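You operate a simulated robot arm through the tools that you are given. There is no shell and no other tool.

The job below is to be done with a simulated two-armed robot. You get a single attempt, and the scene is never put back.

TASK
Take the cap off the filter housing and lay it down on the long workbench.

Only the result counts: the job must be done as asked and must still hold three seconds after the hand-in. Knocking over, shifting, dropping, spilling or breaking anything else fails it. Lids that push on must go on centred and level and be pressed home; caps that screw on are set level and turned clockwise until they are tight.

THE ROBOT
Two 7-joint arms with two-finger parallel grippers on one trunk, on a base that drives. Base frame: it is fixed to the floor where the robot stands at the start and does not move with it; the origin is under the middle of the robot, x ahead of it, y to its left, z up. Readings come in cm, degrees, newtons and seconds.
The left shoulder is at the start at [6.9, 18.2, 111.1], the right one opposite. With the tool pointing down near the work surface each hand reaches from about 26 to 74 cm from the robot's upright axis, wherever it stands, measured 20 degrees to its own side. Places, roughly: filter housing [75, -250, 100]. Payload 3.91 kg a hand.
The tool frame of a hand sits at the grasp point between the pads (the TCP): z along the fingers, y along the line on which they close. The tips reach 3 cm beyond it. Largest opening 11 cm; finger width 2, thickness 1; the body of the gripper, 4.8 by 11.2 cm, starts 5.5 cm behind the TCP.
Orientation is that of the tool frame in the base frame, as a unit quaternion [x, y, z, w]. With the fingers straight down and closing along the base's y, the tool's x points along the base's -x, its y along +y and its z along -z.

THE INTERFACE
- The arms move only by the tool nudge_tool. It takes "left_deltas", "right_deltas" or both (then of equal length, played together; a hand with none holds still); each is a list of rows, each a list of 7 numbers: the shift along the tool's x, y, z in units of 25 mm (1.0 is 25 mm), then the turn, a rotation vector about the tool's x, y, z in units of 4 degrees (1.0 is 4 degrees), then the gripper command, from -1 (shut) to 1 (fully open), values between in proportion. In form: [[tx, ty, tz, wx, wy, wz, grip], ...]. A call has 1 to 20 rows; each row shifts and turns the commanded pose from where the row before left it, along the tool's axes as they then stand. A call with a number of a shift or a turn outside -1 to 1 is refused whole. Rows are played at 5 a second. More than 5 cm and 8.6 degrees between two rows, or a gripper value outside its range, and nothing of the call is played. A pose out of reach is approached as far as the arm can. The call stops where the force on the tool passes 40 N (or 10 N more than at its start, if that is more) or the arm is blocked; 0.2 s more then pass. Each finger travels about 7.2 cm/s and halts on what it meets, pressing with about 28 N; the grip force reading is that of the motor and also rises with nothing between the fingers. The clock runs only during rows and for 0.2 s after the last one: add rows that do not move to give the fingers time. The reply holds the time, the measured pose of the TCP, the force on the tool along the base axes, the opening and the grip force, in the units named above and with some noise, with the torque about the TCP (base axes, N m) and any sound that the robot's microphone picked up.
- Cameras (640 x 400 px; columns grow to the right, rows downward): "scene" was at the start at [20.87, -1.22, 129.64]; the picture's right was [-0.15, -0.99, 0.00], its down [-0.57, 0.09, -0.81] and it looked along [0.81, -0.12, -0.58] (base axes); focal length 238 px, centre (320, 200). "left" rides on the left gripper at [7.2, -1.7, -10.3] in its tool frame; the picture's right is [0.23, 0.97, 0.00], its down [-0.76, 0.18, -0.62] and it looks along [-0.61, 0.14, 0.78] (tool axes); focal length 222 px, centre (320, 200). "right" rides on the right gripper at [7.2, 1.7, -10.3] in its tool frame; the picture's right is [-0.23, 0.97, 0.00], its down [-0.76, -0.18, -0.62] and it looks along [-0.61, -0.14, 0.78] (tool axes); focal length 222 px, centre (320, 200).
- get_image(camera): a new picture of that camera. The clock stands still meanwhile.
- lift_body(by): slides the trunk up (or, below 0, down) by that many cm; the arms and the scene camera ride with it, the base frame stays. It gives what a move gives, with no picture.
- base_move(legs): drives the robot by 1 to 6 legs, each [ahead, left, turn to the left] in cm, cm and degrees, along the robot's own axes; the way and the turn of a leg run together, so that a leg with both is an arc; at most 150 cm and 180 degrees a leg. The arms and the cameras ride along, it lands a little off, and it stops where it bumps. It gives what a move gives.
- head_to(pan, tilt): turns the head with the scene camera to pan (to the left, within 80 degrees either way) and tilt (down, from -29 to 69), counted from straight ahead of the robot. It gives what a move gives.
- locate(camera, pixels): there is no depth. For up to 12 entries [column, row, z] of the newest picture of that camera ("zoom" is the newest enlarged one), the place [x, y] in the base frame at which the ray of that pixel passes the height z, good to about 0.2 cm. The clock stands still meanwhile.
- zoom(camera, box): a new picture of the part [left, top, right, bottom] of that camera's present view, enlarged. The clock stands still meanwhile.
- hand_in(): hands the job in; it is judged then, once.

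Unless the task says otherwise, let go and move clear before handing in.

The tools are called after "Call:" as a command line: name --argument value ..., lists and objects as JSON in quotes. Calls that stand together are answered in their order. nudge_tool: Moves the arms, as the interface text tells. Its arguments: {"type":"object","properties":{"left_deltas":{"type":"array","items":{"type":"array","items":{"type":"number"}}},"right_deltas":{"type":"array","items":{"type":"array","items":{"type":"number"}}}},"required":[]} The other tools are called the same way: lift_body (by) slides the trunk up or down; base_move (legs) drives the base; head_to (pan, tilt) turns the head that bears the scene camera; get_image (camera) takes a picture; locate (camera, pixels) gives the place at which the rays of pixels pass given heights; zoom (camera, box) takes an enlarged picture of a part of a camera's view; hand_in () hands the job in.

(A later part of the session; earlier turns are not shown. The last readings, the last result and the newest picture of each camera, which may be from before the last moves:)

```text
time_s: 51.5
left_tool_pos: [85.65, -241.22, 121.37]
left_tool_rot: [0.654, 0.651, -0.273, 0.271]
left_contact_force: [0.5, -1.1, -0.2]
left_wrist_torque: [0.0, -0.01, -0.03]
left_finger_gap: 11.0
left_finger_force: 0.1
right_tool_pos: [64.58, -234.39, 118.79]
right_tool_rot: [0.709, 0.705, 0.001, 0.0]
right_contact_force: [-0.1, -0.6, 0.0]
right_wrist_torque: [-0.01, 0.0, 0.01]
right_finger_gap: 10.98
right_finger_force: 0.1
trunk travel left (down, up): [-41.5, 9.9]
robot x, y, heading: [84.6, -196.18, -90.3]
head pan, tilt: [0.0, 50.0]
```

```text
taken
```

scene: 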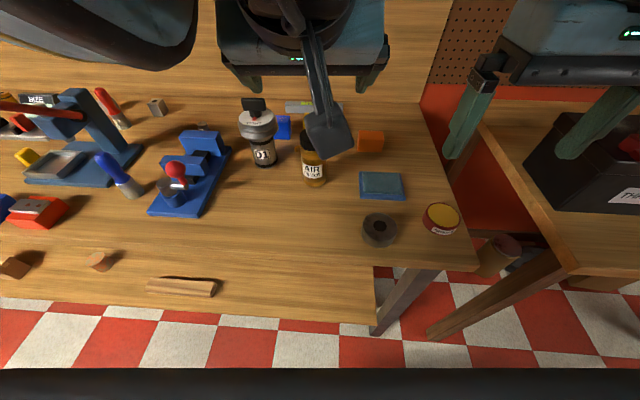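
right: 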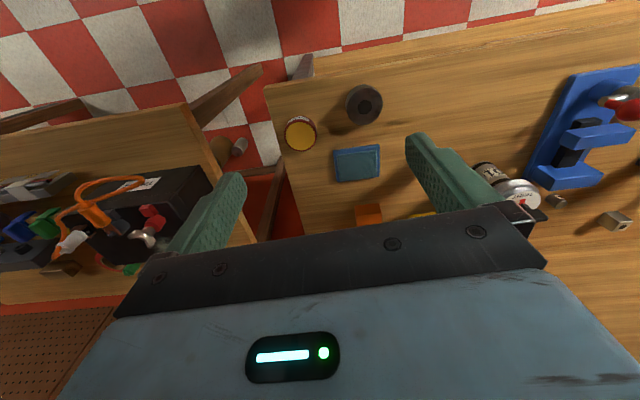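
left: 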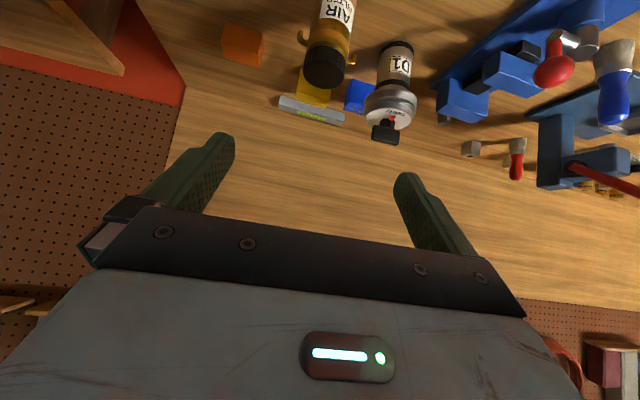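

The left hand is tilted 45° with no contact, and the jar shows at (328,60) in its view. I'll bring it to a standoff in front of the jar, 11 cm back along its fingers.

Call:
nudge_tool --left_deltas '[[0.375, 0, 0.954, 0, 0, 0, 1], [0.375, 0, 0.954, 0, 0, 0, 1], [0.375, 0, 0.954, 0, 0, 0, 1], [0.375, 0, 0.954, 0, 0, 0, 1], [0.375, 0, 0.954, 0, 0, 0, 1], [0.375, 0, 0.954, 0, 0, 0, 1], [0.375, 0, 0.954, 0, 0, 0, 1], [0.375, 0, 0.954, 0, 0, 0, 1], [0.375, 0, 0.954, 0, 0, 0, 1]]'

Call:
get_image --camera "left"

Call:
get_image --camera "scene"

Call:
get_image --camera "right"

```text
time_s: 53.5
left_tool_pos: [85.82, -250.3, 100.0]
left_tool_rot: [0.655, 0.652, -0.272, 0.27]
left_contact_force: [-0.7, -0.5, -0.2]
left_wrist_torque: [0.02, -0.01, 0.0]
left_finger_gap: 11.0
left_finger_force: 0.0
right_tool_pos: [64.58, -234.54, 118.66]
right_tool_rot: [0.709, 0.705, 0.0, 0.0]
right_contact_force: [0.1, -0.6, -0.7]
right_wrist_torque: [0.02, 0.02, -0.01]
right_finger_gap: 11.02
right_finger_force: 0.0
trunk travel left (down, up): [-41.5, 9.9]
robot x, y, heading: [84.76, -196.05, -90.3]
head pan, tilt: [0.0, 50.0]
```

```text
taken
```

left: 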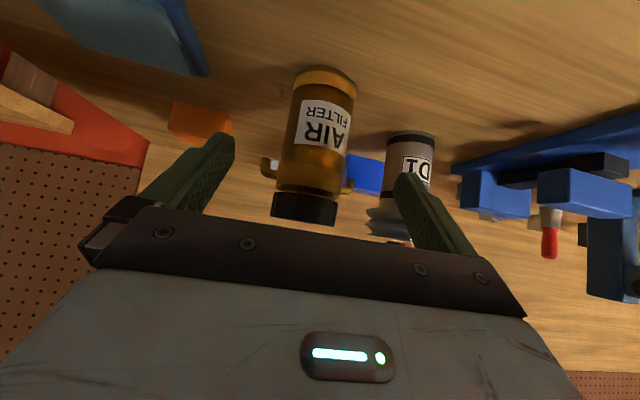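

```text
taken
```

scene: 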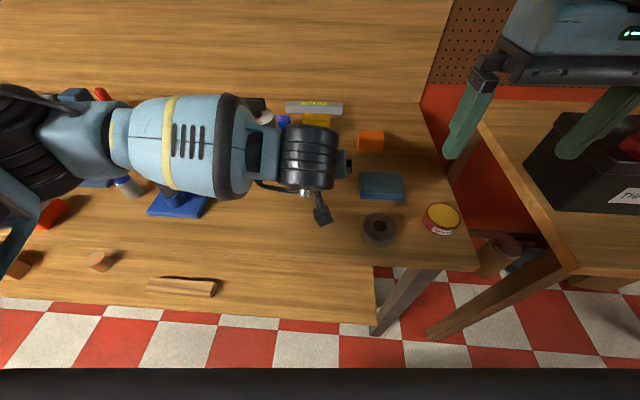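

```text
taken
```

right: 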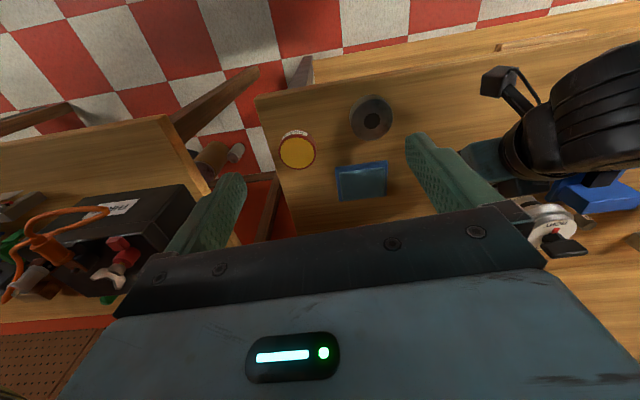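

The left hand is at standoff with the jar between its fingers (jar axis from (325,75) to (305,215)). The forearm comes in low from the left, so to leave room for the right hand I'll flatten the tilt to 60°; first I check the jar's axis position in this view.

Call:
locate --camera "left" --pixels '[[307, 178, 97.5], [304, 208, 101], [268, 165, 97.5], [348, 187, 97.5], [325, 80, 88]]'

Call:
nudge_tool --left_deltas '[[0, -0.03, 0, 0, -1, 0, 1], [0, -0.03, 0, 0, -1, 0, 1], [0, -0.03, 0, 0, -1, 0, 1], [0, -0.03, 0, 0, -0.75, 0, 1]]'

Call:
get_image --camera "left"

Call:
get_image --camera "scene"

```text
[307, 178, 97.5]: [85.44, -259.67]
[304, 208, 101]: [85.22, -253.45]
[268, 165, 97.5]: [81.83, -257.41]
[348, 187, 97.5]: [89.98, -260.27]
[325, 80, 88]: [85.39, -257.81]
```

```text
time_s: 54.5
left_tool_pos: [85.25, -250.24, 100.09]
left_tool_rot: [0.613, 0.611, -0.355, 0.353]
left_contact_force: [0.1, -0.1, 0.2]
left_wrist_torque: [-0.01, 0.03, -0.01]
left_finger_gap: 11.0
left_finger_force: 0.1
right_tool_pos: [64.48, -234.45, 118.67]
right_tool_rot: [0.708, 0.706, 0.0, 0.0]
right_contact_force: [0.0, -0.6, 0.1]
right_wrist_torque: [-0.01, -0.02, 0.0]
right_finger_gap: 11.04
right_finger_force: 0.1
trunk travel left (down, up): [-41.5, 9.9]
robot x, y, heading: [84.18, -196.21, -90.4]
head pan, tilt: [0.0, 50.0]
```

```text
taken
```

left: 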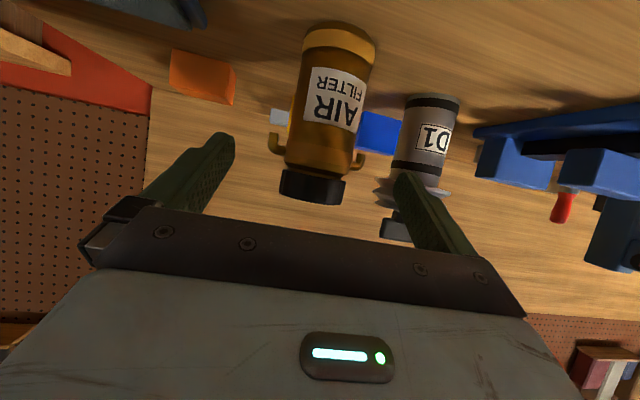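

```text
taken
```

scene: 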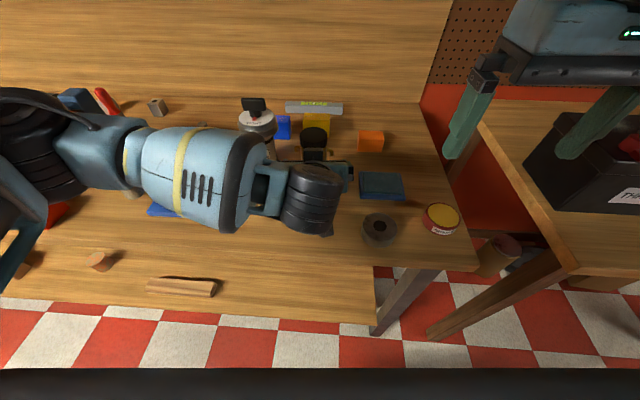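

Jar axis x≈85.4 matches the hand. I'll lower slightly and slide in along the fingers until the jar is between the pads.

Call:
nudge_tool --left_deltas '[[0.43, 0.03, 0.3, 0, 0, 0, 1], [0.43, 0.03, 0.3, 0, 0, 0, 1], [0, 0, 0.8, 0, 0, 0, 1], [0, 0, 0.8, 0, 0, 0, 1], [0, 0, 0.8, 0, 0, 0, 1], [0, 0, 0.8, 0, 0, 0, 1], [0, 0, 0, 0, 0, 0, 1]]'

Call:
get_image --camera "left"

Call:
get_image --camera "scene"

```text
time_s: 56.1
left_tool_pos: [85.54, -257.31, 93.42]
left_tool_rot: [0.613, 0.612, -0.354, 0.353]
left_contact_force: [0.5, -0.2, -0.3]
left_wrist_torque: [0.03, -0.01, -0.03]
left_finger_gap: 10.99
left_finger_force: 0.0
right_tool_pos: [64.48, -234.49, 118.71]
right_tool_rot: [0.709, 0.705, 0.0, 0.0]
right_contact_force: [0.1, 0.4, -1.4]
right_wrist_torque: [-0.01, 0.0, -0.02]
right_finger_gap: 11.01
right_finger_force: 0.1
trunk travel left (down, up): [-41.5, 9.9]
robot x, y, heading: [84.78, -196.36, -90.4]
head pan, tilt: [0.0, 50.0]
```

```text
taken
```

left: 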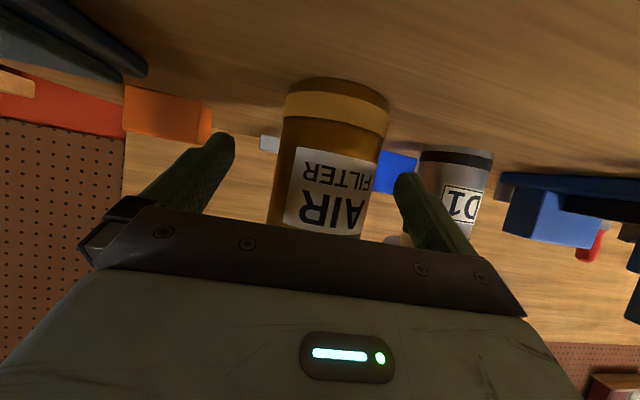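

```text
taken
```

scene: 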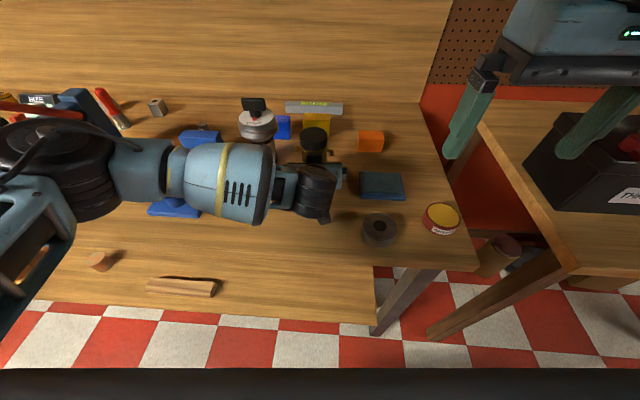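

The jar stands between the pads with no contact. I'll close the left fingers gently in steps.

Call:
nudge_tool --left_deltas '[[0, 0, 0, 0, 0, 0, 0.5], [0, 0, 0, 0, 0, 0, 0.2], [0, 0, 0, 0, 0, 0, 0.1], [0, 0, 0, 0, 0, 0, 0.0], [0, 0, 0, 0, 0, 0, -0.1], [0, 0, 0, 0, 0, 0, -0.2], [0, 0, 0, 0, 0, 0, -0.3], [0, 0, 0, 0, 0, 0, -0.3]]'

Call:
get_image --camera "left"

```text
time_s: 58.0
left_tool_pos: [85.4, -257.42, 93.6]
left_tool_rot: [0.614, 0.61, -0.356, 0.353]
left_contact_force: [1.9, 0.1, 0.4]
left_wrist_torque: [-0.02, -0.2, 0.02]
left_finger_gap: 5.96
left_finger_force: 28.1
right_tool_pos: [64.67, -234.45, 118.73]
right_tool_rot: [0.709, 0.706, 0.0, 0.0]
right_contact_force: [0.4, -0.6, -0.3]
right_wrist_torque: [-0.01, 0.0, 0.0]
right_finger_gap: 11.01
right_finger_force: 0.0
trunk travel left (down, up): [-41.5, 9.9]
robot x, y, heading: [84.81, -195.68, -90.4]
head pan, tilt: [0.0, 50.0]
```

```text
taken
```

left: 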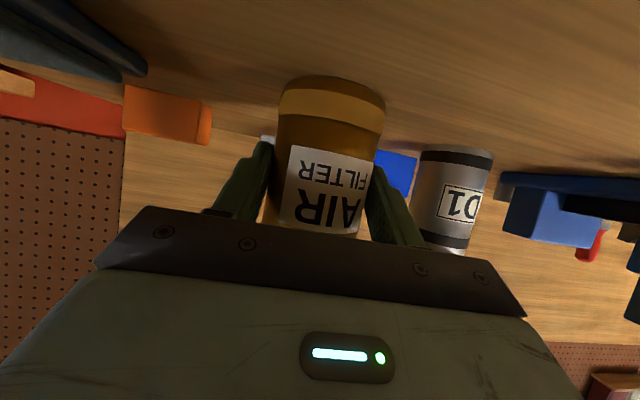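

The left hand holds the body firmly (gap 5.96 cm, 28 N). Now the right hand goes forward on its own side, then left over the cap, staying high.

Call:
nudge_tool --right_deltas '[[-0.8, 0, 0, 0, 0, 0, 1], [-0.8, 0, 0, 0, 0, 0, 1], [-0.8, 0, 0, 0, 0, 0, 1], [-0.8, 0, 0, 0, 0, 0, 1], [-0.8, 0, 0, 0, 0, 0, 1], [-0.8, 0, 0, 0, 0, 0, 1], [-0.8, 0, 0, 0, 0, 0, 1], [-0.8, 0, 0, 0, 0, 0, 1], [-0.8, 0, 0, 0, 0, 0, 1], [-0.8, 0, 0, 0, 0, 0, 1], [-0.8, 0, 0, 0, 0, 0, 1], [-0.8, 0, 0, 0, 0, 0, 1]]'

Call:
get_image --camera "scene"

Call:
get_image --camera "right"

```text
time_s: 60.5
left_tool_pos: [85.41, -257.27, 93.39]
left_tool_rot: [0.614, 0.611, -0.355, 0.352]
left_contact_force: [0.1, 0.7, 0.7]
left_wrist_torque: [0.04, -0.13, -0.03]
left_finger_gap: 5.94
left_finger_force: 28.1
right_tool_pos: [64.44, -258.51, 118.82]
right_tool_rot: [0.708, 0.706, 0.0, 0.0]
right_contact_force: [-1.0, -0.6, -0.3]
right_wrist_torque: [0.0, -0.02, 0.0]
right_finger_gap: 11.0
right_finger_force: 0.0
trunk travel left (down, up): [-41.5, 9.9]
robot x, y, heading: [84.63, -195.93, -90.3]
head pan, tilt: [0.0, 50.0]
```

```text
taken
```

scene: 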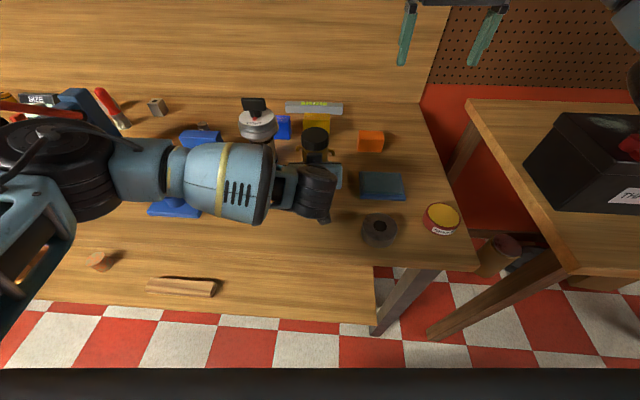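

```text
taken
```

right: 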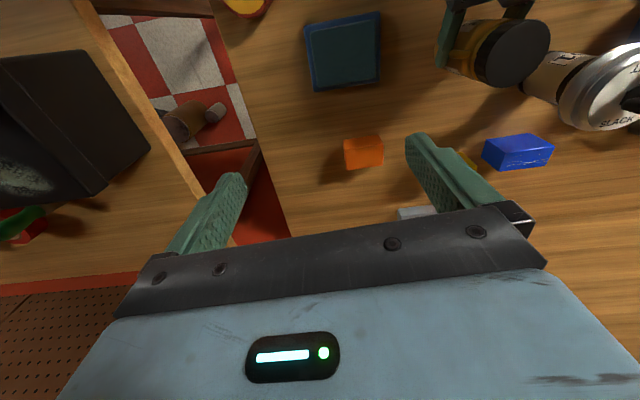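

The right hand is at (64.4,-258.5) with nothing touched. I'll refine the cap position from both cameras before crossing.

Call:
zoom --camera "scene" --box '[275, 110, 355, 160]'

Call:
locate --camera "zoom" --pixels '[[320, 200, 100], [320, 200, 102], [320, 200, 104]]'

Call:
zoom --camera "right" --box '[420, 0, 580, 100]'

Call:
locate --camera "zoom" --pixels '[[380, 210, 100], [380, 210, 102], [380, 210, 104]]'

```text
8.00 times, centred on (315, 135) of scene
```

zoom: 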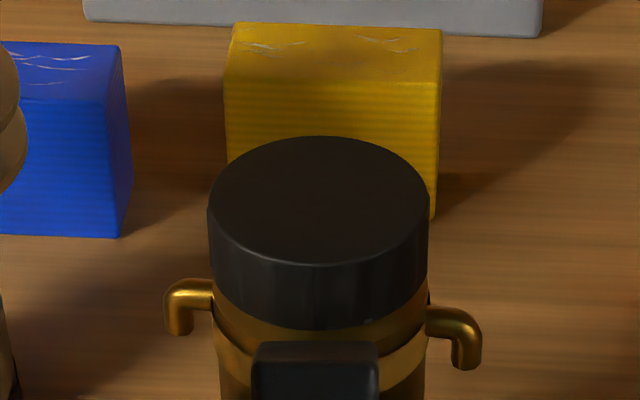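

```text
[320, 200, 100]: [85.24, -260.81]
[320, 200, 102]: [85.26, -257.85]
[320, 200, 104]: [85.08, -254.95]
```

```text
4.00 times, centred on (500, 50) of right
```

zoom: 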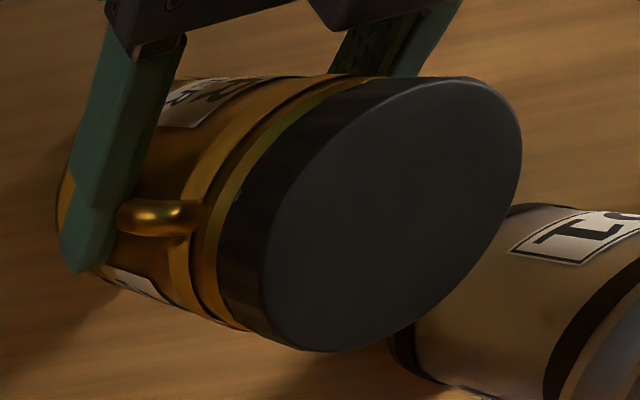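

```text
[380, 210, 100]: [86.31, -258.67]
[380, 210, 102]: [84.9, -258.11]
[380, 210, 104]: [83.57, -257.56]
```

Both views agree: cap centre (85.2,-258.0), top z≈102, side about 2.2 cm tall. I'll cross over to it and descend part way.

Call:
nudge_tool --right_deltas '[[0.02, 0.83, 0, 0, 0, 0, 1], [0.02, 0.83, 0, 0, 0, 0, 1], [0.02, 0.83, 0, 0, 0, 0, 1], [0.02, 0.83, 0, 0, 0, 0, 1], [0.02, 0.83, 0, 0, 0, 0, 1], [0.02, 0.83, 0, 0, 0, 0, 1], [0.02, 0.83, 0, 0, 0, 0, 1], [0.02, 0.83, 0, 0, 0, 0, 1], [0.02, 0.83, 0, 0, 0, 0, 1], [0.02, 0.83, 0, 0, 0, 0, 1], [0, 0, 0, 0, 0, 0, 1]]'

Call:
get_image --camera "scene"

Call:
get_image --camera "right"

```text
time_s: 63.1
left_tool_pos: [85.47, -257.38, 93.45]
left_tool_rot: [0.613, 0.611, -0.355, 0.354]
left_contact_force: [0.4, 0.5, 0.5]
left_wrist_torque: [-0.04, -0.07, 0.0]
left_finger_gap: 5.97
left_finger_force: 27.9
right_tool_pos: [81.21, -258.28, 118.55]
right_tool_rot: [0.732, 0.682, 0.009, 0.01]
right_contact_force: [0.1, 0.2, 0.0]
right_wrist_torque: [0.03, 0.0, 0.02]
right_finger_gap: 10.99
right_finger_force: 0.0
right hand out of reach, approached as far as the arm can: row 9, 10
trunk travel left (down, up): [-41.5, 9.9]
robot x, y, heading: [84.67, -196.51, -90.6]
head pan, tilt: [0.0, 50.0]
stopped in row 11 (right hand): the arm was blocked; the commanded pose is now the measured one
```

```text
taken
```

scene: 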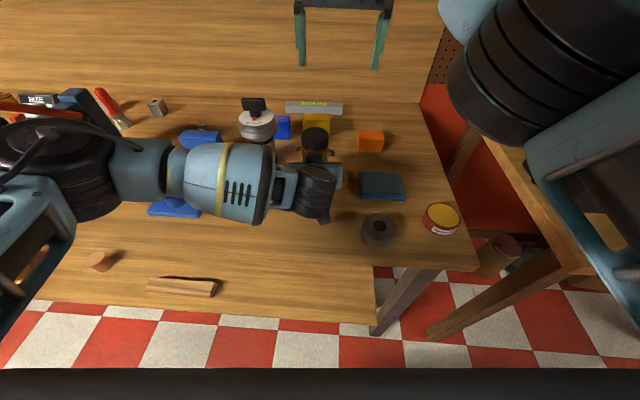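

```text
taken
```

right: 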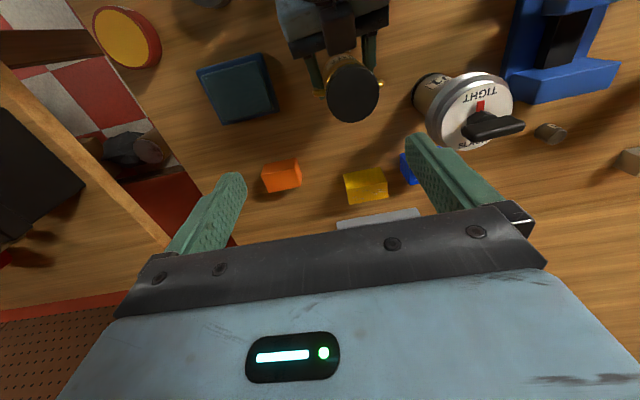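

The arm reached its limit at x≈81 at this height (the wrist is high); reach is better lower down. I'll straighten the hand, back off a touch, and descend to just above the cap's height before crossing the rest.

Call:
nudge_tool --right_deltas '[[0, -0.5, 0.5, 0, 0, 0, 1], [0, -0.3, 0.8, 0.19, 0, -0.5, 1], [0, 0, 0.8, 0.19, 0, -0.45, 1], [0, 0, 0.8, 0, 0, 0, 1], [0, 0, 0.8, 0, 0, 0, 1], [0, 0, 0.6, 0, 0, 0, 1]]'

```text
time_s: 64.5
left_tool_pos: [85.4, -257.4, 93.58]
left_tool_rot: [0.613, 0.611, -0.355, 0.353]
left_contact_force: [0.2, -0.8, -0.3]
left_wrist_torque: [-0.02, -0.08, -0.07]
left_finger_gap: 5.97
left_finger_force: 28.7
right_tool_pos: [79.36, -258.13, 107.73]
right_tool_rot: [0.708, 0.706, 0.0, -0.001]
right_contact_force: [0.1, 0.0, 0.1]
right_wrist_torque: [0.02, -0.01, -0.04]
right_finger_gap: 11.01
right_finger_force: 0.0
trunk travel left (down, up): [-41.5, 9.9]
robot x, y, heading: [84.82, -195.89, -90.4]
head pan, tilt: [0.0, 50.0]
```

The hand is upright again at (79.4,-258.1,107.7), tips at about 104.7. I'll move left in small steps toward x=85.2.

Call:
nudge_tool --right_deltas '[[0, 0.58, 0, 0, 0, 0, 1], [0, 0.58, 0, 0, 0, 0, 1], [0, 0.58, 0, 0, 0, 0, 1], [0, 0.58, 0, 0, 0, 0, 1]]'

Call:
get_image --camera "right"

Call:
get_image --camera "scene"

```text
time_s: 65.5
left_tool_pos: [85.47, -257.27, 93.51]
left_tool_rot: [0.614, 0.611, -0.355, 0.352]
left_contact_force: [-0.5, -0.5, 0.0]
left_wrist_torque: [0.01, -0.05, -0.02]
left_finger_gap: 5.98
left_finger_force: 27.5
right_tool_pos: [85.3, -258.12, 107.74]
right_tool_rot: [0.707, 0.707, 0.0, -0.001]
right_contact_force: [0.0, 0.6, 0.6]
right_wrist_torque: [0.0, -0.03, -0.03]
right_finger_gap: 11.0
right_finger_force: 0.0
trunk travel left (down, up): [-41.5, 9.9]
robot x, y, heading: [84.23, -196.09, -90.7]
head pan, tilt: [0.0, 50.0]
```

```text
taken
```

right: 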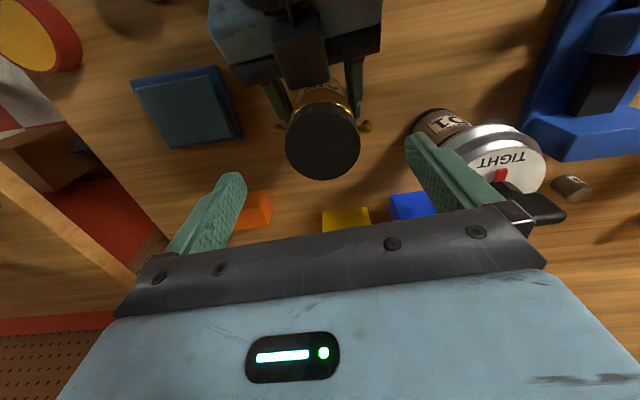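

```text
taken
```

scene: 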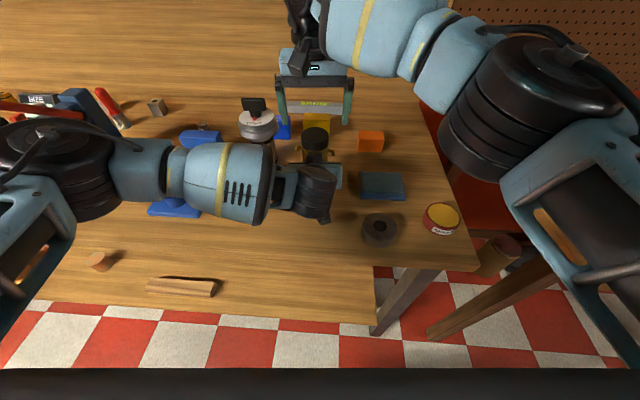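

The right hand now hovers over the cap, which shows at (323,144). I'll verify its centre in this view.

Call:
locate --camera "right" --pixels '[[323, 144, 102], [285, 147, 102], [361, 139, 102], [322, 181, 102], [325, 107, 102], [480, 155, 102], [445, 155, 102]]'

Call:
zoom --camera "right" --box '[240, 70, 400, 190]'

```text
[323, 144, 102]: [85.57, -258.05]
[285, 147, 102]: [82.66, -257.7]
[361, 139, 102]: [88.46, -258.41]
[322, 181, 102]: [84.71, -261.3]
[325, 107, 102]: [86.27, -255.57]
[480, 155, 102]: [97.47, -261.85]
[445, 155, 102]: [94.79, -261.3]
```

```text
3.33 times, centred on (320, 130) of right
```

zoom: 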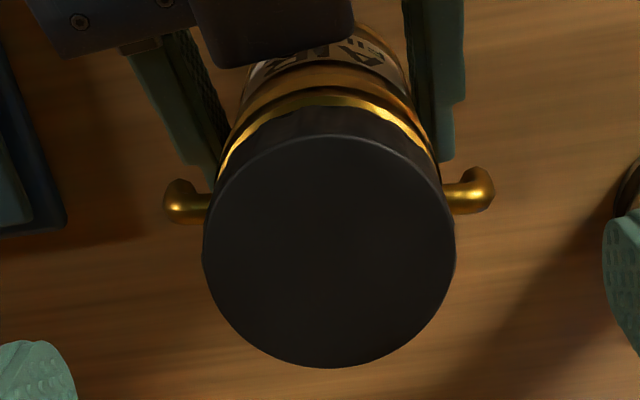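

Cap centre is (85.5,-258.2), within 2 mm of the hand. I'll narrow the fingers to 8 cm and pre-turn the hand 36° clockwise up here so I have a long counter-clockwise stroke.

Call:
nudge_tool --right_deltas '[[0.02, 0.07, 0, 0, 0, 0, 0.45], [0, 0, 0, 0, 0, 1, 0.45], [0, 0, 0, 0, 0, 1, 0.45], [0, 0, 0, 0, 0, 1, 0.45], [0, 0, 0, 0, 0, 1, 0.45], [0, 0, 0, 0, 0, 1, 0.45], [0, 0, 0, 0, 0, 1, 0.45], [0, 0, 0, 0, 0, 1, 0.45], [0, 0, 0, 0, 0, 1, 0.45], [0, 0, 0, 0, 0, 1, 0.45]]'

Call:
get_image --camera "right"

Call:
get_image --camera "scene"

```text
time_s: 67.8
left_tool_pos: [85.53, -257.3, 93.44]
left_tool_rot: [0.613, 0.611, -0.355, 0.353]
left_contact_force: [1.1, -0.1, -0.5]
left_wrist_torque: [0.01, -0.17, 0.03]
left_finger_gap: 5.96
left_finger_force: 27.8
right_tool_pos: [85.27, -258.11, 107.83]
right_tool_rot: [0.892, 0.453, -0.002, 0.0]
right_contact_force: [0.5, 0.2, 0.4]
right_wrist_torque: [0.0, -0.02, 0.0]
right_finger_gap: 7.99
right_finger_force: 0.1
trunk travel left (down, up): [-41.5, 9.9]
robot x, y, heading: [84.62, -196.08, -90.2]
head pan, tilt: [0.0, 50.0]
```

```text
taken
```

right: 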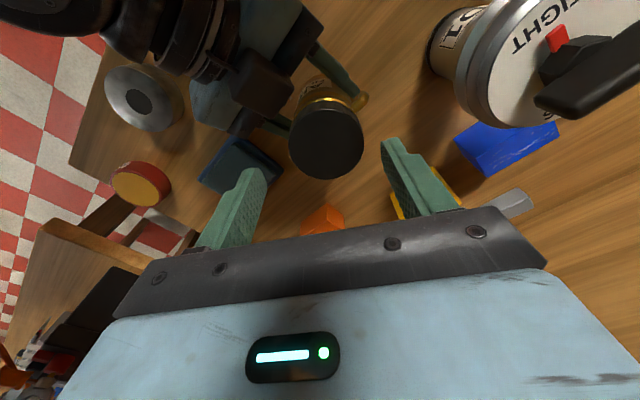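

```text
taken
```

scene: 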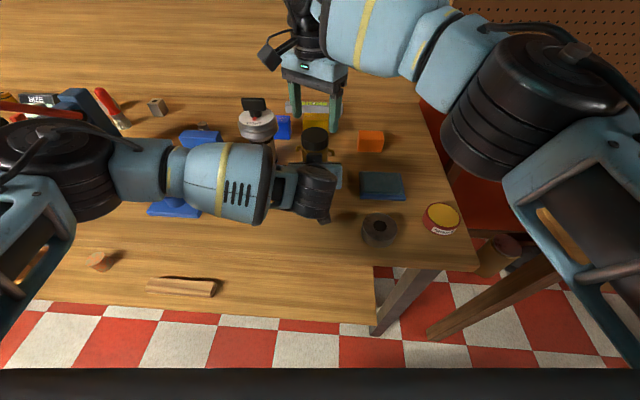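

The hand is turned 36° clear of everything. I'll descend to put the tips around the cap and close gently.

Call:
nudge_tool --right_deltas '[[0.035, 0.05, 0.7, 0, 0, 0, 0.45], [0, 0, 0.7, 0, 0, 0, 0.45], [0, 0, 0.4, 0, 0, 0, 0.45], [0, 0, 0.3, 0, 0, 0, 0.45], [0, 0, 0, 0, 0, 0, 0.45]]'

Call:
get_image --camera "right"

Call:
zoom --camera "scene" --box '[255, 90, 375, 165]'

```text
time_s: 69.0
left_tool_pos: [85.46, -257.3, 93.41]
left_tool_rot: [0.613, 0.611, -0.355, 0.353]
left_contact_force: [1.3, 0.7, -0.1]
left_wrist_torque: [0.06, -0.12, 0.02]
left_finger_gap: 5.98
left_finger_force: 27.9
right_tool_pos: [85.46, -258.15, 102.52]
right_tool_rot: [0.892, 0.452, -0.001, 0.0]
right_contact_force: [0.4, -0.2, -0.1]
right_wrist_torque: [0.02, 0.0, 0.04]
right_finger_gap: 8.0
right_finger_force: 0.1
trunk travel left (down, up): [-41.5, 9.9]
robot x, y, heading: [84.53, -195.93, -90.3]
head pan, tilt: [0.0, 50.0]
```

```text
taken
```

right: 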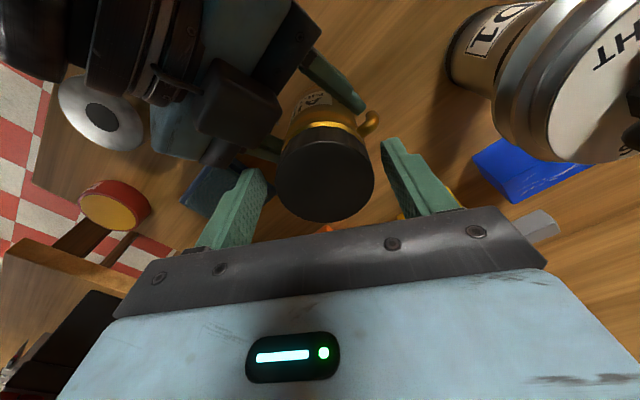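

```text
5.33 times, centred on (315, 128) of scene
```

zoom: 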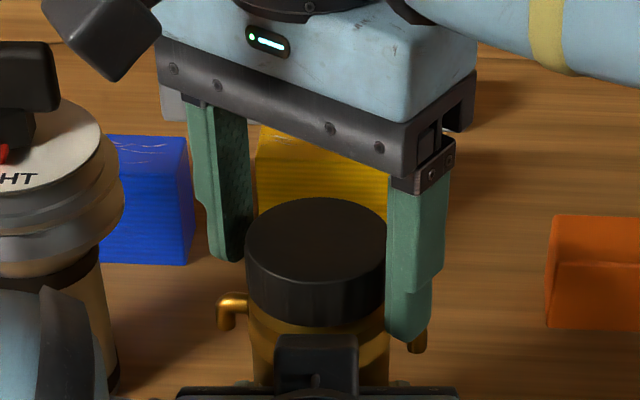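

Pads are on either side of the cap and clear of the tubes. Closing gently now.

Call:
nudge_tool --right_deltas '[[0, 0, 0, 0, 0, 0, 0.3], [0, 0, 0, 0, 0, 0, 0.2], [0, 0, 0, 0, 0, 0, 0.1], [0, 0, 0, 0, 0, 0, 0.0], [0, 0, 0, 0, 0, 0, -0.2], [0, 0, 0, 0, 0, 0, -0.4], [0, 0, 0, 0, 0, 0, -0.4]]'

Call:
zoom --camera "scene" --box '[255, 90, 375, 165]'

```text
time_s: 70.5
left_tool_pos: [85.19, -257.22, 93.58]
left_tool_rot: [0.615, 0.61, -0.356, 0.352]
left_contact_force: [-9.7, 11.7, 1.1]
left_wrist_torque: [-0.55, -0.53, -0.08]
left_finger_gap: 5.99
left_finger_force: 27.9
right_tool_pos: [85.45, -258.22, 102.49]
right_tool_rot: [0.892, 0.453, -0.001, 0.0]
right_contact_force: [8.1, -11.0, -1.8]
right_wrist_torque: [-0.41, -0.28, 0.04]
right_finger_gap: 5.99
right_finger_force: 27.9
trunk travel left (down, up): [-41.5, 9.9]
robot x, y, heading: [84.41, -196.12, -90.1]
head pan, tilt: [0.0, 50.0]
```

```text
5.33 times, centred on (315, 128) of scene
```

zoom: 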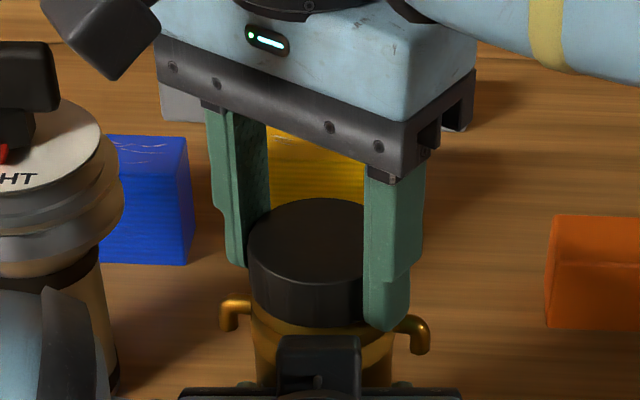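

The cap is gripped (5.99 cm) with about 13 N side load along the closing line. I'll shift the right hand 2 mm along it to relieve that.

Call:
nudge_tool --right_deltas '[[0, 0.06, 0, 0, 0, 0, -0.6], [0, 0.04, 0, 0, 0, 0, -0.6], [0, 0, 0, 0, 0, 0, -0.6]]'

```text
time_s: 71.3
left_tool_pos: [85.38, -257.23, 93.53]
left_tool_rot: [0.614, 0.61, -0.355, 0.352]
left_contact_force: [-5.5, 9.8, 0.9]
left_wrist_torque: [-0.17, -0.02, -0.01]
left_finger_gap: 5.94
left_finger_force: 27.8
right_tool_pos: [85.7, -258.19, 102.46]
right_tool_rot: [0.891, 0.453, -0.001, 0.0]
right_contact_force: [5.0, -9.0, 0.1]
right_wrist_torque: [-0.36, -0.34, 0.02]
right_finger_gap: 5.95
right_finger_force: 28.1
trunk travel left (down, up): [-41.5, 9.9]
robot x, y, heading: [84.8, -196.21, -90.5]
head pan, tilt: [0.0, 50.0]
```

Load has dropped. Now I try the twist counter-clockwise (seen from above) by a small amount and watch the torque.

Call:
nudge_tool --right_deltas '[[0, 0.03, 0, 0, 0, -0.5, -1], [0, 0.03, 0, 0, 0, -0.5, -1], [0, 0, 0, 0, 0, -0.5, -1], [0, 0, 0, 0, 0, -0.5, -1]]' --left_deltas '[[0, 0, 0, 0, 0, 0, -1], [0, 0, 0, 0, 0, 0, -1], [0, 0, 0, 0, 0, 0, -1], [0, 0, 0, 0, 0, 0, -1]]'

Call:
zoom --camera "scene" --box '[255, 90, 375, 165]'

```text
time_s: 72.3
left_tool_pos: [85.57, -257.39, 93.62]
left_tool_rot: [0.612, 0.612, -0.354, 0.354]
left_contact_force: [6.0, 0.4, 1.2]
left_wrist_torque: [0.37, 0.46, 0.12]
left_finger_gap: 5.99
left_finger_force: 27.9
right_tool_pos: [85.77, -258.44, 102.48]
right_tool_rot: [0.858, 0.514, -0.002, -0.002]
right_contact_force: [-6.8, 0.2, -1.2]
right_wrist_torque: [-0.22, 0.16, -0.04]
right_finger_gap: 5.96
right_finger_force: 28.0
trunk travel left (down, up): [-41.5, 9.9]
robot x, y, heading: [84.67, -196.28, -90.5]
head pan, tilt: [0.0, 50.0]
```

```text
5.33 times, centred on (315, 128) of scene
```

zoom: 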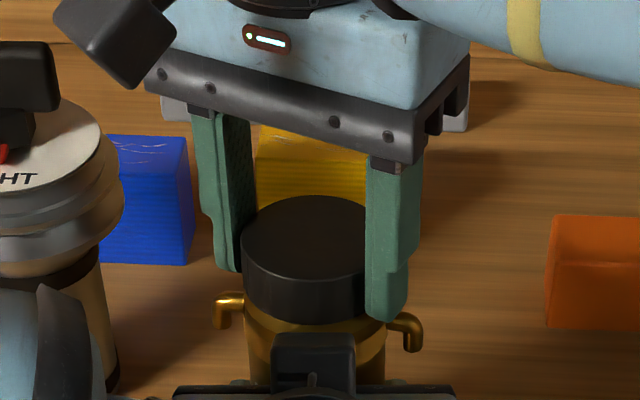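

It turned 8° with almost no torque and the cap moving with the fingers. I'll continue the stroke counter-clockwise.

Call:
nudge_tool --right_deltas '[[0, -0.05, 0, 0, 0, -1, -1], [0, 0, 0, 0, 0, -1, -1], [0, 0, 0, 0, 0, -1, -1], [0, 0, 0, 0, 0, -1, -1], [0, 0, 0, 0, 0, -1, -1], [0, 0, 0, 0, 0, -1, -1], [0, 0, 0, 0, 0, -1, -1], [0, 0, 0, 0, 0, -1, -1], [0, 0, 0, 0, 0, -1, -1], [0, 0, 0, 0, 0, -1, -1]]'

Call:
zoom --camera "scene" --box '[255, 90, 375, 165]'

Call:
get_image --camera "right"

```text
time_s: 74.5
left_tool_pos: [85.59, -257.43, 93.44]
left_tool_rot: [0.612, 0.612, -0.354, 0.355]
left_contact_force: [21.3, -6.5, 0.0]
left_wrist_torque: [0.06, 0.81, 0.22]
left_finger_gap: 5.98
left_finger_force: 27.7
right_tool_pos: [85.49, -258.29, 102.57]
right_tool_rot: [0.63, 0.777, -0.002, -0.002]
right_contact_force: [-21.4, 4.3, 3.8]
right_wrist_torque: [0.11, 0.89, -0.13]
right_finger_gap: 5.95
right_finger_force: 28.0
trunk travel left (down, up): [-41.5, 9.9]
robot x, y, heading: [84.41, -195.86, -90.4]
head pan, tilt: [0.0, 50.0]
```

```text
5.33 times, centred on (315, 128) of scene
```

zoom: 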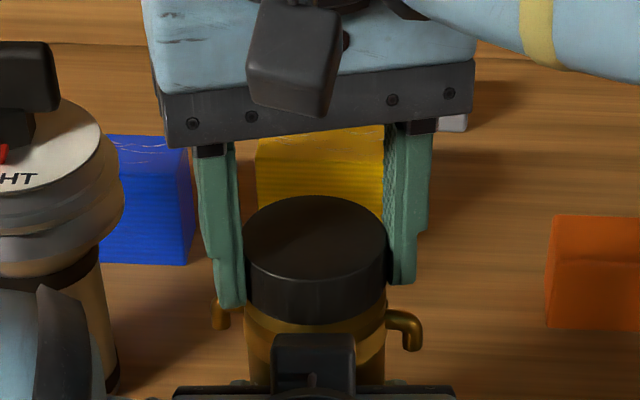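

```text
taken
```

right: 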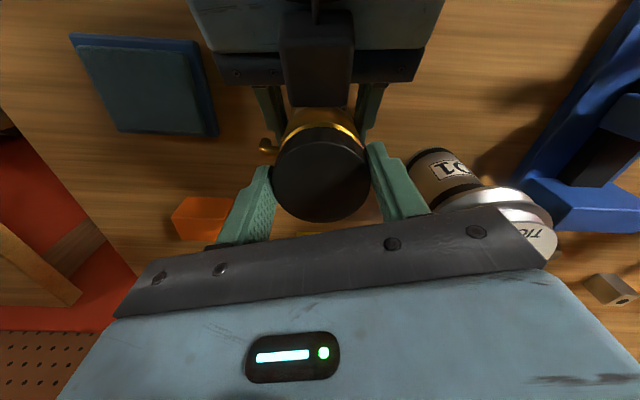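

The turn runs smoothly (50° so far, small twist torque) but a 21 N side load has built along x. I'll shift the hand slightly right to unload it and continue the stroke.

Call:
nudge_tool --right_deltas '[[0, -0.06, 0, 0, 0, 0, -1], [0, -0.06, 0, 0, 0, 0, -1], [0, 0, 0, 0, 0, 0, -1]]'

```text
time_s: 75.3
left_tool_pos: [85.47, -257.33, 93.52]
left_tool_rot: [0.613, 0.611, -0.355, 0.354]
left_contact_force: [18.4, -2.7, -0.1]
left_wrist_torque: [0.05, 0.28, 0.26]
left_finger_gap: 5.96
left_finger_force: 28.0
right_tool_pos: [85.47, -258.22, 102.63]
right_tool_rot: [0.629, 0.777, 0.0, -0.001]
right_contact_force: [-14.7, 3.2, 2.5]
right_wrist_torque: [0.14, 0.73, -0.06]
right_finger_gap: 5.98
right_finger_force: 27.4
trunk travel left (down, up): [-41.5, 9.9]
robot x, y, heading: [84.61, -195.8, -90.4]
head pan, tilt: [0.0, 50.0]
```

Call:
nudge_tool --right_deltas '[[0, -0.08, 0, 0, 0, 0, -1], [0, -0.06, 0, 0, 0, 0, -1], [0, 0, 0, 0, 0, -1, -1], [0, 0, 0, 0, 0, -1, -1], [0, 0, 0, 0, 0, -1, -1], [0, 0, 0, 0, 0, -1, -1], [0, 0, 0, 0, 0, 0, -1]]'

Call:
zoom --camera "scene" --box '[255, 90, 375, 165]'

```text
time_s: 77.0
left_tool_pos: [85.37, -257.38, 93.45]
left_tool_rot: [0.614, 0.61, -0.355, 0.352]
left_contact_force: [-5.1, -11.7, -2.0]
left_wrist_torque: [0.39, -0.05, -0.03]
left_finger_gap: 5.99
left_finger_force: 27.9
right_tool_pos: [85.13, -258.38, 102.63]
right_tool_rot: [0.514, 0.858, -0.001, 0.001]
right_contact_force: [3.5, 12.6, 3.8]
right_wrist_torque: [0.87, -0.37, -0.03]
right_finger_gap: 5.96
right_finger_force: 27.9
trunk travel left (down, up): [-41.5, 9.9]
robot x, y, heading: [84.61, -196.13, -90.1]
head pan, tilt: [0.0, 50.0]
```

```text
5.33 times, centred on (315, 128) of scene
```

zoom: 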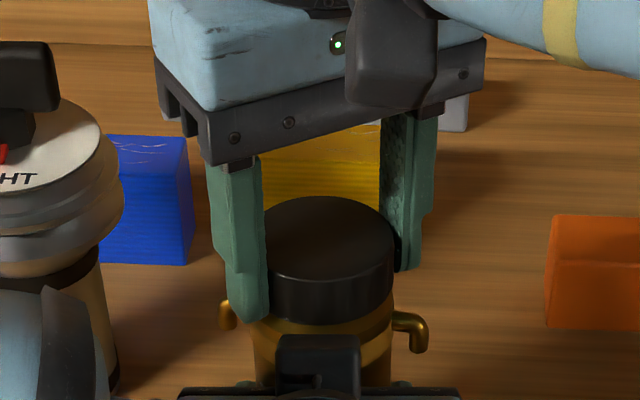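

The cap turned 66° in total and now pushes up slightly on the tool (3.8 N), which suggests a thread. I'll test a 2 mm lift to see whether it's free yet.

Call:
nudge_tool --right_deltas '[[0, 0, -0.08, 0, 0, 0, -1], [0, 0, 0, 0, 0, 0, -1]]'

```text
time_s: 77.5
left_tool_pos: [85.4, -257.34, 93.57]
left_tool_rot: [0.614, 0.61, -0.356, 0.352]
left_contact_force: [-7.0, -9.7, -0.4]
left_wrist_torque: [0.47, -0.14, -0.11]
left_finger_gap: 5.96
left_finger_force: 28.0
right_tool_pos: [85.05, -258.38, 102.58]
right_tool_rot: [0.515, 0.857, 0.001, -0.001]
right_contact_force: [7.8, 10.2, -2.6]
right_wrist_torque: [0.45, -0.53, 0.05]
right_finger_gap: 5.94
right_finger_force: 27.8
trunk travel left (down, up): [-41.5, 9.9]
robot x, y, heading: [84.82, -196.02, -90.6]
head pan, tilt: [0.0, 50.0]
```

The lift is resisted, so it is a thread that needs more turns. I'll open the right fingers, rotate back clockwise 72° and regrip.

Call:
nudge_tool --right_deltas '[[0, 0, 0, 0, 0, 0, 0.35], [0, 0, 0, 0, 0, 0, 0.35], [0, 0, 0, 0, 0, 1, 0.35], [0, 0, 0, 0, 0, 1, 0.35], [0, 0, 0, 0, 0, 1, 0.35], [0, 0, 0, 0, 0, 1, 0.35], [0, 0, 0, 0, 0, 1, 0.35], [0, 0, 0, 0, 0, 1, 0.35], [0, 0, 0, 0, 0, 1, 0.35], [0, 0, 0, 0, 0, 1, 0.35], [0, 0, 0, 0, 0, 1, 0.35], [0, 0, 0, 0, 0, 1, 0.35], [0, 0, 0, 0, 0, 1, 0.35], [0, 0, 0, 0, 0, 1, 0.35], [0, 0, 0, 0, 0, 1, 0.35], [0, 0, 0, 0, 0, 1, 0.35], [0, 0, 0, 0, 0, 1, 0.35], [0, 0, 0, 0, 0, 1, 0.35], [0, 0, 0, 0, 0, 1, 0.35], [0, 0, 0, 0, 0, 0, 0.35]]'

Call:
zoom --camera "scene" --box '[255, 90, 375, 165]'

Call:
get_image --camera "right"

```text
time_s: 81.8
left_tool_pos: [85.43, -257.33, 93.42]
left_tool_rot: [0.613, 0.611, -0.355, 0.353]
left_contact_force: [0.3, 1.2, -0.5]
left_wrist_torque: [-0.02, -0.01, 0.03]
left_finger_gap: 5.96
left_finger_force: 27.7
right_tool_pos: [85.2, -258.49, 102.71]
right_tool_rot: [0.907, 0.421, -0.001, 0.0]
right_contact_force: [0.3, -0.3, 0.5]
right_wrist_torque: [0.01, 0.02, 0.03]
right_finger_gap: 7.46
right_finger_force: 0.0
trunk travel left (down, up): [-41.5, 9.9]
robot x, y, heading: [84.51, -196.11, -90.2]
head pan, tilt: [0.0, 50.0]
```

```text
5.33 times, centred on (315, 128) of scene
```

zoom: 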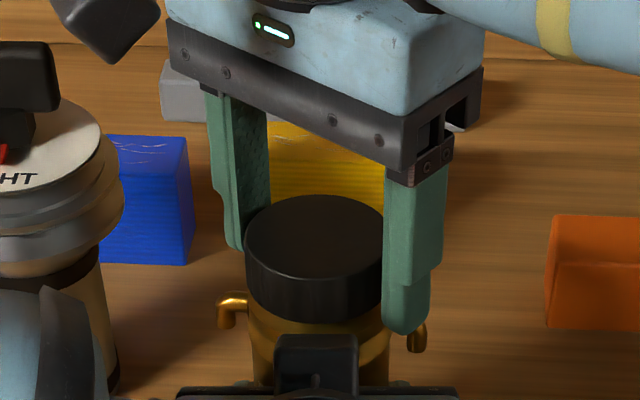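

```text
taken
```

right: 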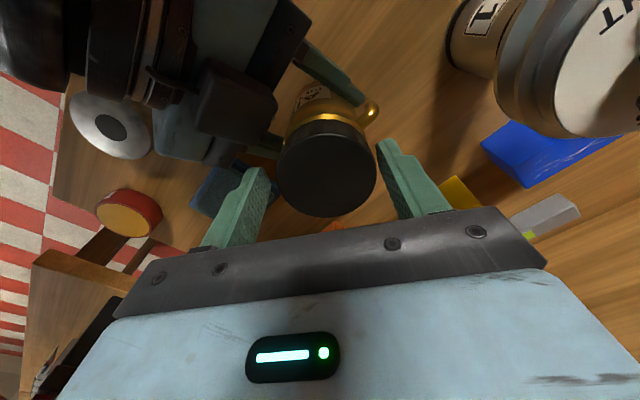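

Rotated back; the fingers cleared everything. I'll measure the cap centre in the right view, about (327,177), to centre the next grip.

Call:
locate --camera "right" --pixels '[[327, 177, 102], [278, 178, 102], [375, 175, 102], [327, 217, 102]]'

Call:
zoom --camera "right" --box '[240, 90, 400, 230]'

```text
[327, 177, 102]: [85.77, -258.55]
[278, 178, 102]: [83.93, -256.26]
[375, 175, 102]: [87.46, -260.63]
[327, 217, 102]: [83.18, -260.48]
```

```text
2.86 times, centred on (320, 160) of right
```

zoom: 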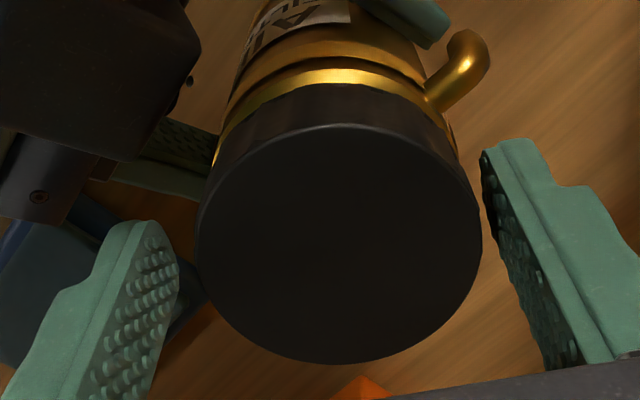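

The cap centre reads about (85.6,-258.4), 3–4 mm left of the hand. I'll recentre and close.

Call:
nudge_tool --right_deltas '[[0.1, 0.065, 0, 0, 0, 0, 0.35], [0, 0, 0, 0, 0, 0, 0.2], [0, 0, 0, 0, 0, 0, 0.1], [0, 0, 0, 0, 0, 0, -0.2], [0, 0, 0, 0, 0, 0, -1], [0, 0, 0, 0, 0, 0, -1]]'

```text
time_s: 83.2
left_tool_pos: [85.35, -257.3, 93.54]
left_tool_rot: [0.614, 0.611, -0.355, 0.352]
left_contact_force: [-7.5, 12.3, 0.5]
left_wrist_torque: [-0.54, -0.47, -0.07]
left_finger_gap: 5.97
left_finger_force: 27.9
right_tool_pos: [85.58, -258.35, 102.67]
right_tool_rot: [0.907, 0.422, 0.0, 0.0]
right_contact_force: [8.1, -12.5, -1.7]
right_wrist_torque: [-0.55, -0.28, 0.05]
right_finger_gap: 5.96
right_finger_force: 28.0
trunk travel left (down, up): [-41.5, 9.9]
robot x, y, heading: [84.76, -196.08, -90.3]
head pan, tilt: [0.0, 50.0]
```

Side load is 14 N; I'll shift 2 mm and begin the second counter-clockwise stroke.

Call:
nudge_tool --right_deltas '[[0, 0.08, 0, 0, 0, 0, -1], [0, 0, 0, 0, 0, -1, -1], [0, 0, 0, 0, 0, -1, -1], [0, 0, 0, 0, 0, -1, -1], [0, 0, 0, 0, 0, -1, -1], [0, 0, 0, 0, 0, -1, -1], [0, 0, 0, 0, 0, -1, -1], [0, 0, 0, 0, 0, -1, -1], [0, 0, 0, 0, 0, -1, -1], [0, 0, 0, 0, 0, 0, -1]]'

```text
time_s: 85.3
left_tool_pos: [85.51, -257.34, 93.59]
left_tool_rot: [0.613, 0.611, -0.355, 0.353]
left_contact_force: [1.1, -14.8, -1.4]
left_wrist_torque: [0.43, 0.08, 0.04]
left_finger_gap: 5.98
left_finger_force: 27.8
right_tool_pos: [85.56, -258.64, 102.62]
right_tool_rot: [0.755, 0.656, 0.0, -0.002]
right_contact_force: [0.2, 14.5, 4.6]
right_wrist_torque: [0.83, 0.09, -0.01]
right_finger_gap: 6.0
right_finger_force: 27.8
trunk travel left (down, up): [-41.5, 9.9]
robot x, y, heading: [84.55, -196.03, -90.2]
head pan, tilt: [0.0, 50.0]
```

Now the load is along +y (14.5 N) and 4.6 N upward as the cap rises. I'll relieve both and finish the stroke.

Call:
nudge_tool --right_deltas '[[0.09, 0, -0.04, 0, 0, 0, -1], [0, 0, 0, 0, 0, -1, -1], [0, 0, 0, 0, 0, -1, -1], [0, 0, 0, 0, 0, -1, -1], [0, 0, -0.02, 0, 0, -1, -1], [0, 0, 0, 0, 0, -1, -1], [0, 0, 0, 0, 0, -1, -1], [0, 0, 0, 0, 0, -1, -1], [0, 0, -0.02, 0, 0, -1, -1], [0, 0, 0, 0, 0, -1, -1], [0, 0, 0, 0, 0, -1, -1], [0, 0, 0, 0, 0, -1, -1], [0, 0, 0, 0, 0, 0, -1]]'

Call:
zoom --camera "scene" --box '[255, 90, 375, 165]'

```text
time_s: 88.2
left_tool_pos: [85.44, -257.4, 93.44]
left_tool_rot: [0.613, 0.612, -0.353, 0.353]
left_contact_force: [18.2, 8.1, 4.8]
left_wrist_torque: [-0.62, 0.76, 0.19]
left_finger_gap: 6.01
left_finger_force: 28.2
right_tool_pos: [85.46, -258.32, 103.03]
right_tool_rot: [0.455, 0.89, -0.001, -0.001]
right_contact_force: [-18.0, -8.4, -4.6]
right_wrist_torque: [-0.39, 0.87, -0.07]
right_finger_gap: 6.0
right_finger_force: 27.8
trunk travel left (down, up): [-41.5, 9.9]
robot x, y, heading: [84.43, -196.13, -90.3]
head pan, tilt: [0.0, 50.0]
```

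```text
5.33 times, centred on (315, 128) of scene
```

zoom: 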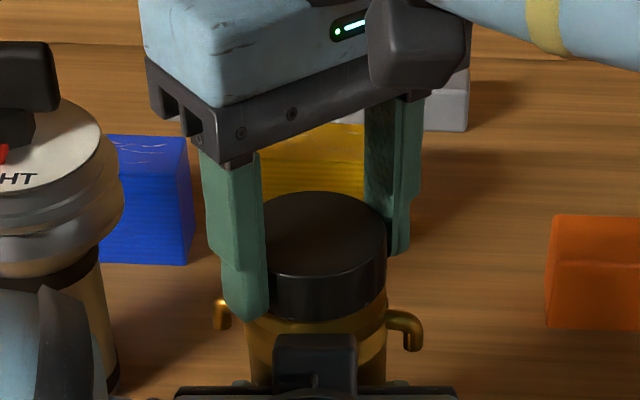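

About 142° unscrewed and the cap has risen a little. I'll release, rotate back and regrip for a third stroke.

Call:
nudge_tool --right_deltas '[[0, 0, 0, 0, 0, 0, 0.35], [0, 0, 0, 0, 0, 0, 0.35], [0, 0, 0, 0, 0, 1, 0.35], [0, 0, 0, 0, 0, 1, 0.35], [0, 0, 0, 0, 0, 1, 0.35], [0, 0, 0, 0, 0, 1, 0.35], [0, 0, 0, 0, 0, 1, 0.35], [0, 0, 0, 0, 0, 1, 0.35], [0, 0, 0, 0, 0, 1, 0.35], [0, 0, 0, 0, 0, 1, 0.35], [0, 0, 0, 0, 0, 1, 0.35], [0, 0, 0, 0, 0, 1, 0.35], [0, 0, 0, 0, 0, 1, 0.35], [0, 0, 0, 0, 0, 1, 0.35], [0, 0, 0, 0, 0, 1, 0.35], [0, 0, 0, 0, 0, 1, 0.35], [0, 0, 0, 0, 0, 1, 0.35], [0, 0, 0, 0, 0, 1, 0.35], [0, 0, 0, 0, 0, 1, 0.35], [0, 0, 0, 0, 0, 1, 0.35]]'

Call:
zoom --camera "right" --box '[240, 90, 400, 230]'

Call:
zoom --camera "scene" --box '[255, 90, 375, 165]'

```text
time_s: 92.3
left_tool_pos: [85.5, -257.34, 93.36]
left_tool_rot: [0.614, 0.611, -0.354, 0.352]
left_contact_force: [-1.0, -0.2, -0.3]
left_wrist_torque: [0.1, -0.04, 0.01]
left_finger_gap: 5.98
left_finger_force: 27.8
right_tool_pos: [85.55, -258.39, 103.05]
right_tool_rot: [0.892, 0.452, 0.0, 0.0]
right_contact_force: [0.5, -0.4, -0.9]
right_wrist_torque: [0.01, 0.01, 0.0]
right_finger_gap: 7.42
right_finger_force: 0.1
trunk travel left (down, up): [-41.5, 9.9]
robot x, y, heading: [84.65, -196.11, -90.5]
head pan, tilt: [0.0, 50.0]
```

```text
2.86 times, centred on (320, 160) of right
```

zoom: 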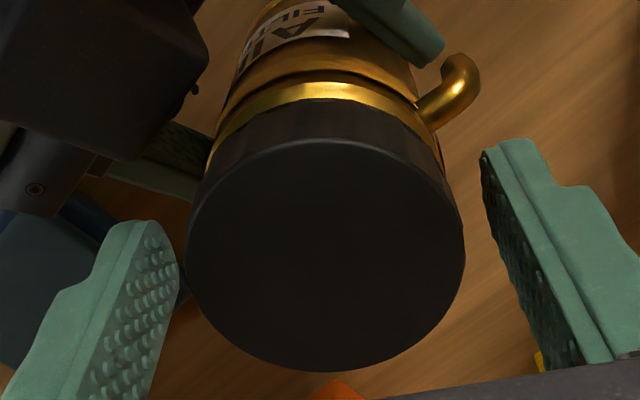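

```text
5.33 times, centred on (315, 128) of scene
```

zoom: 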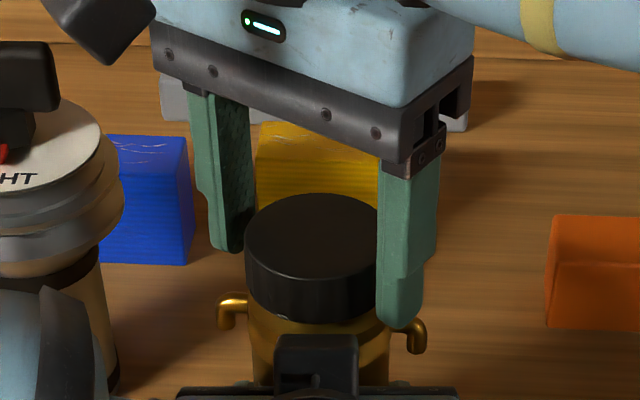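

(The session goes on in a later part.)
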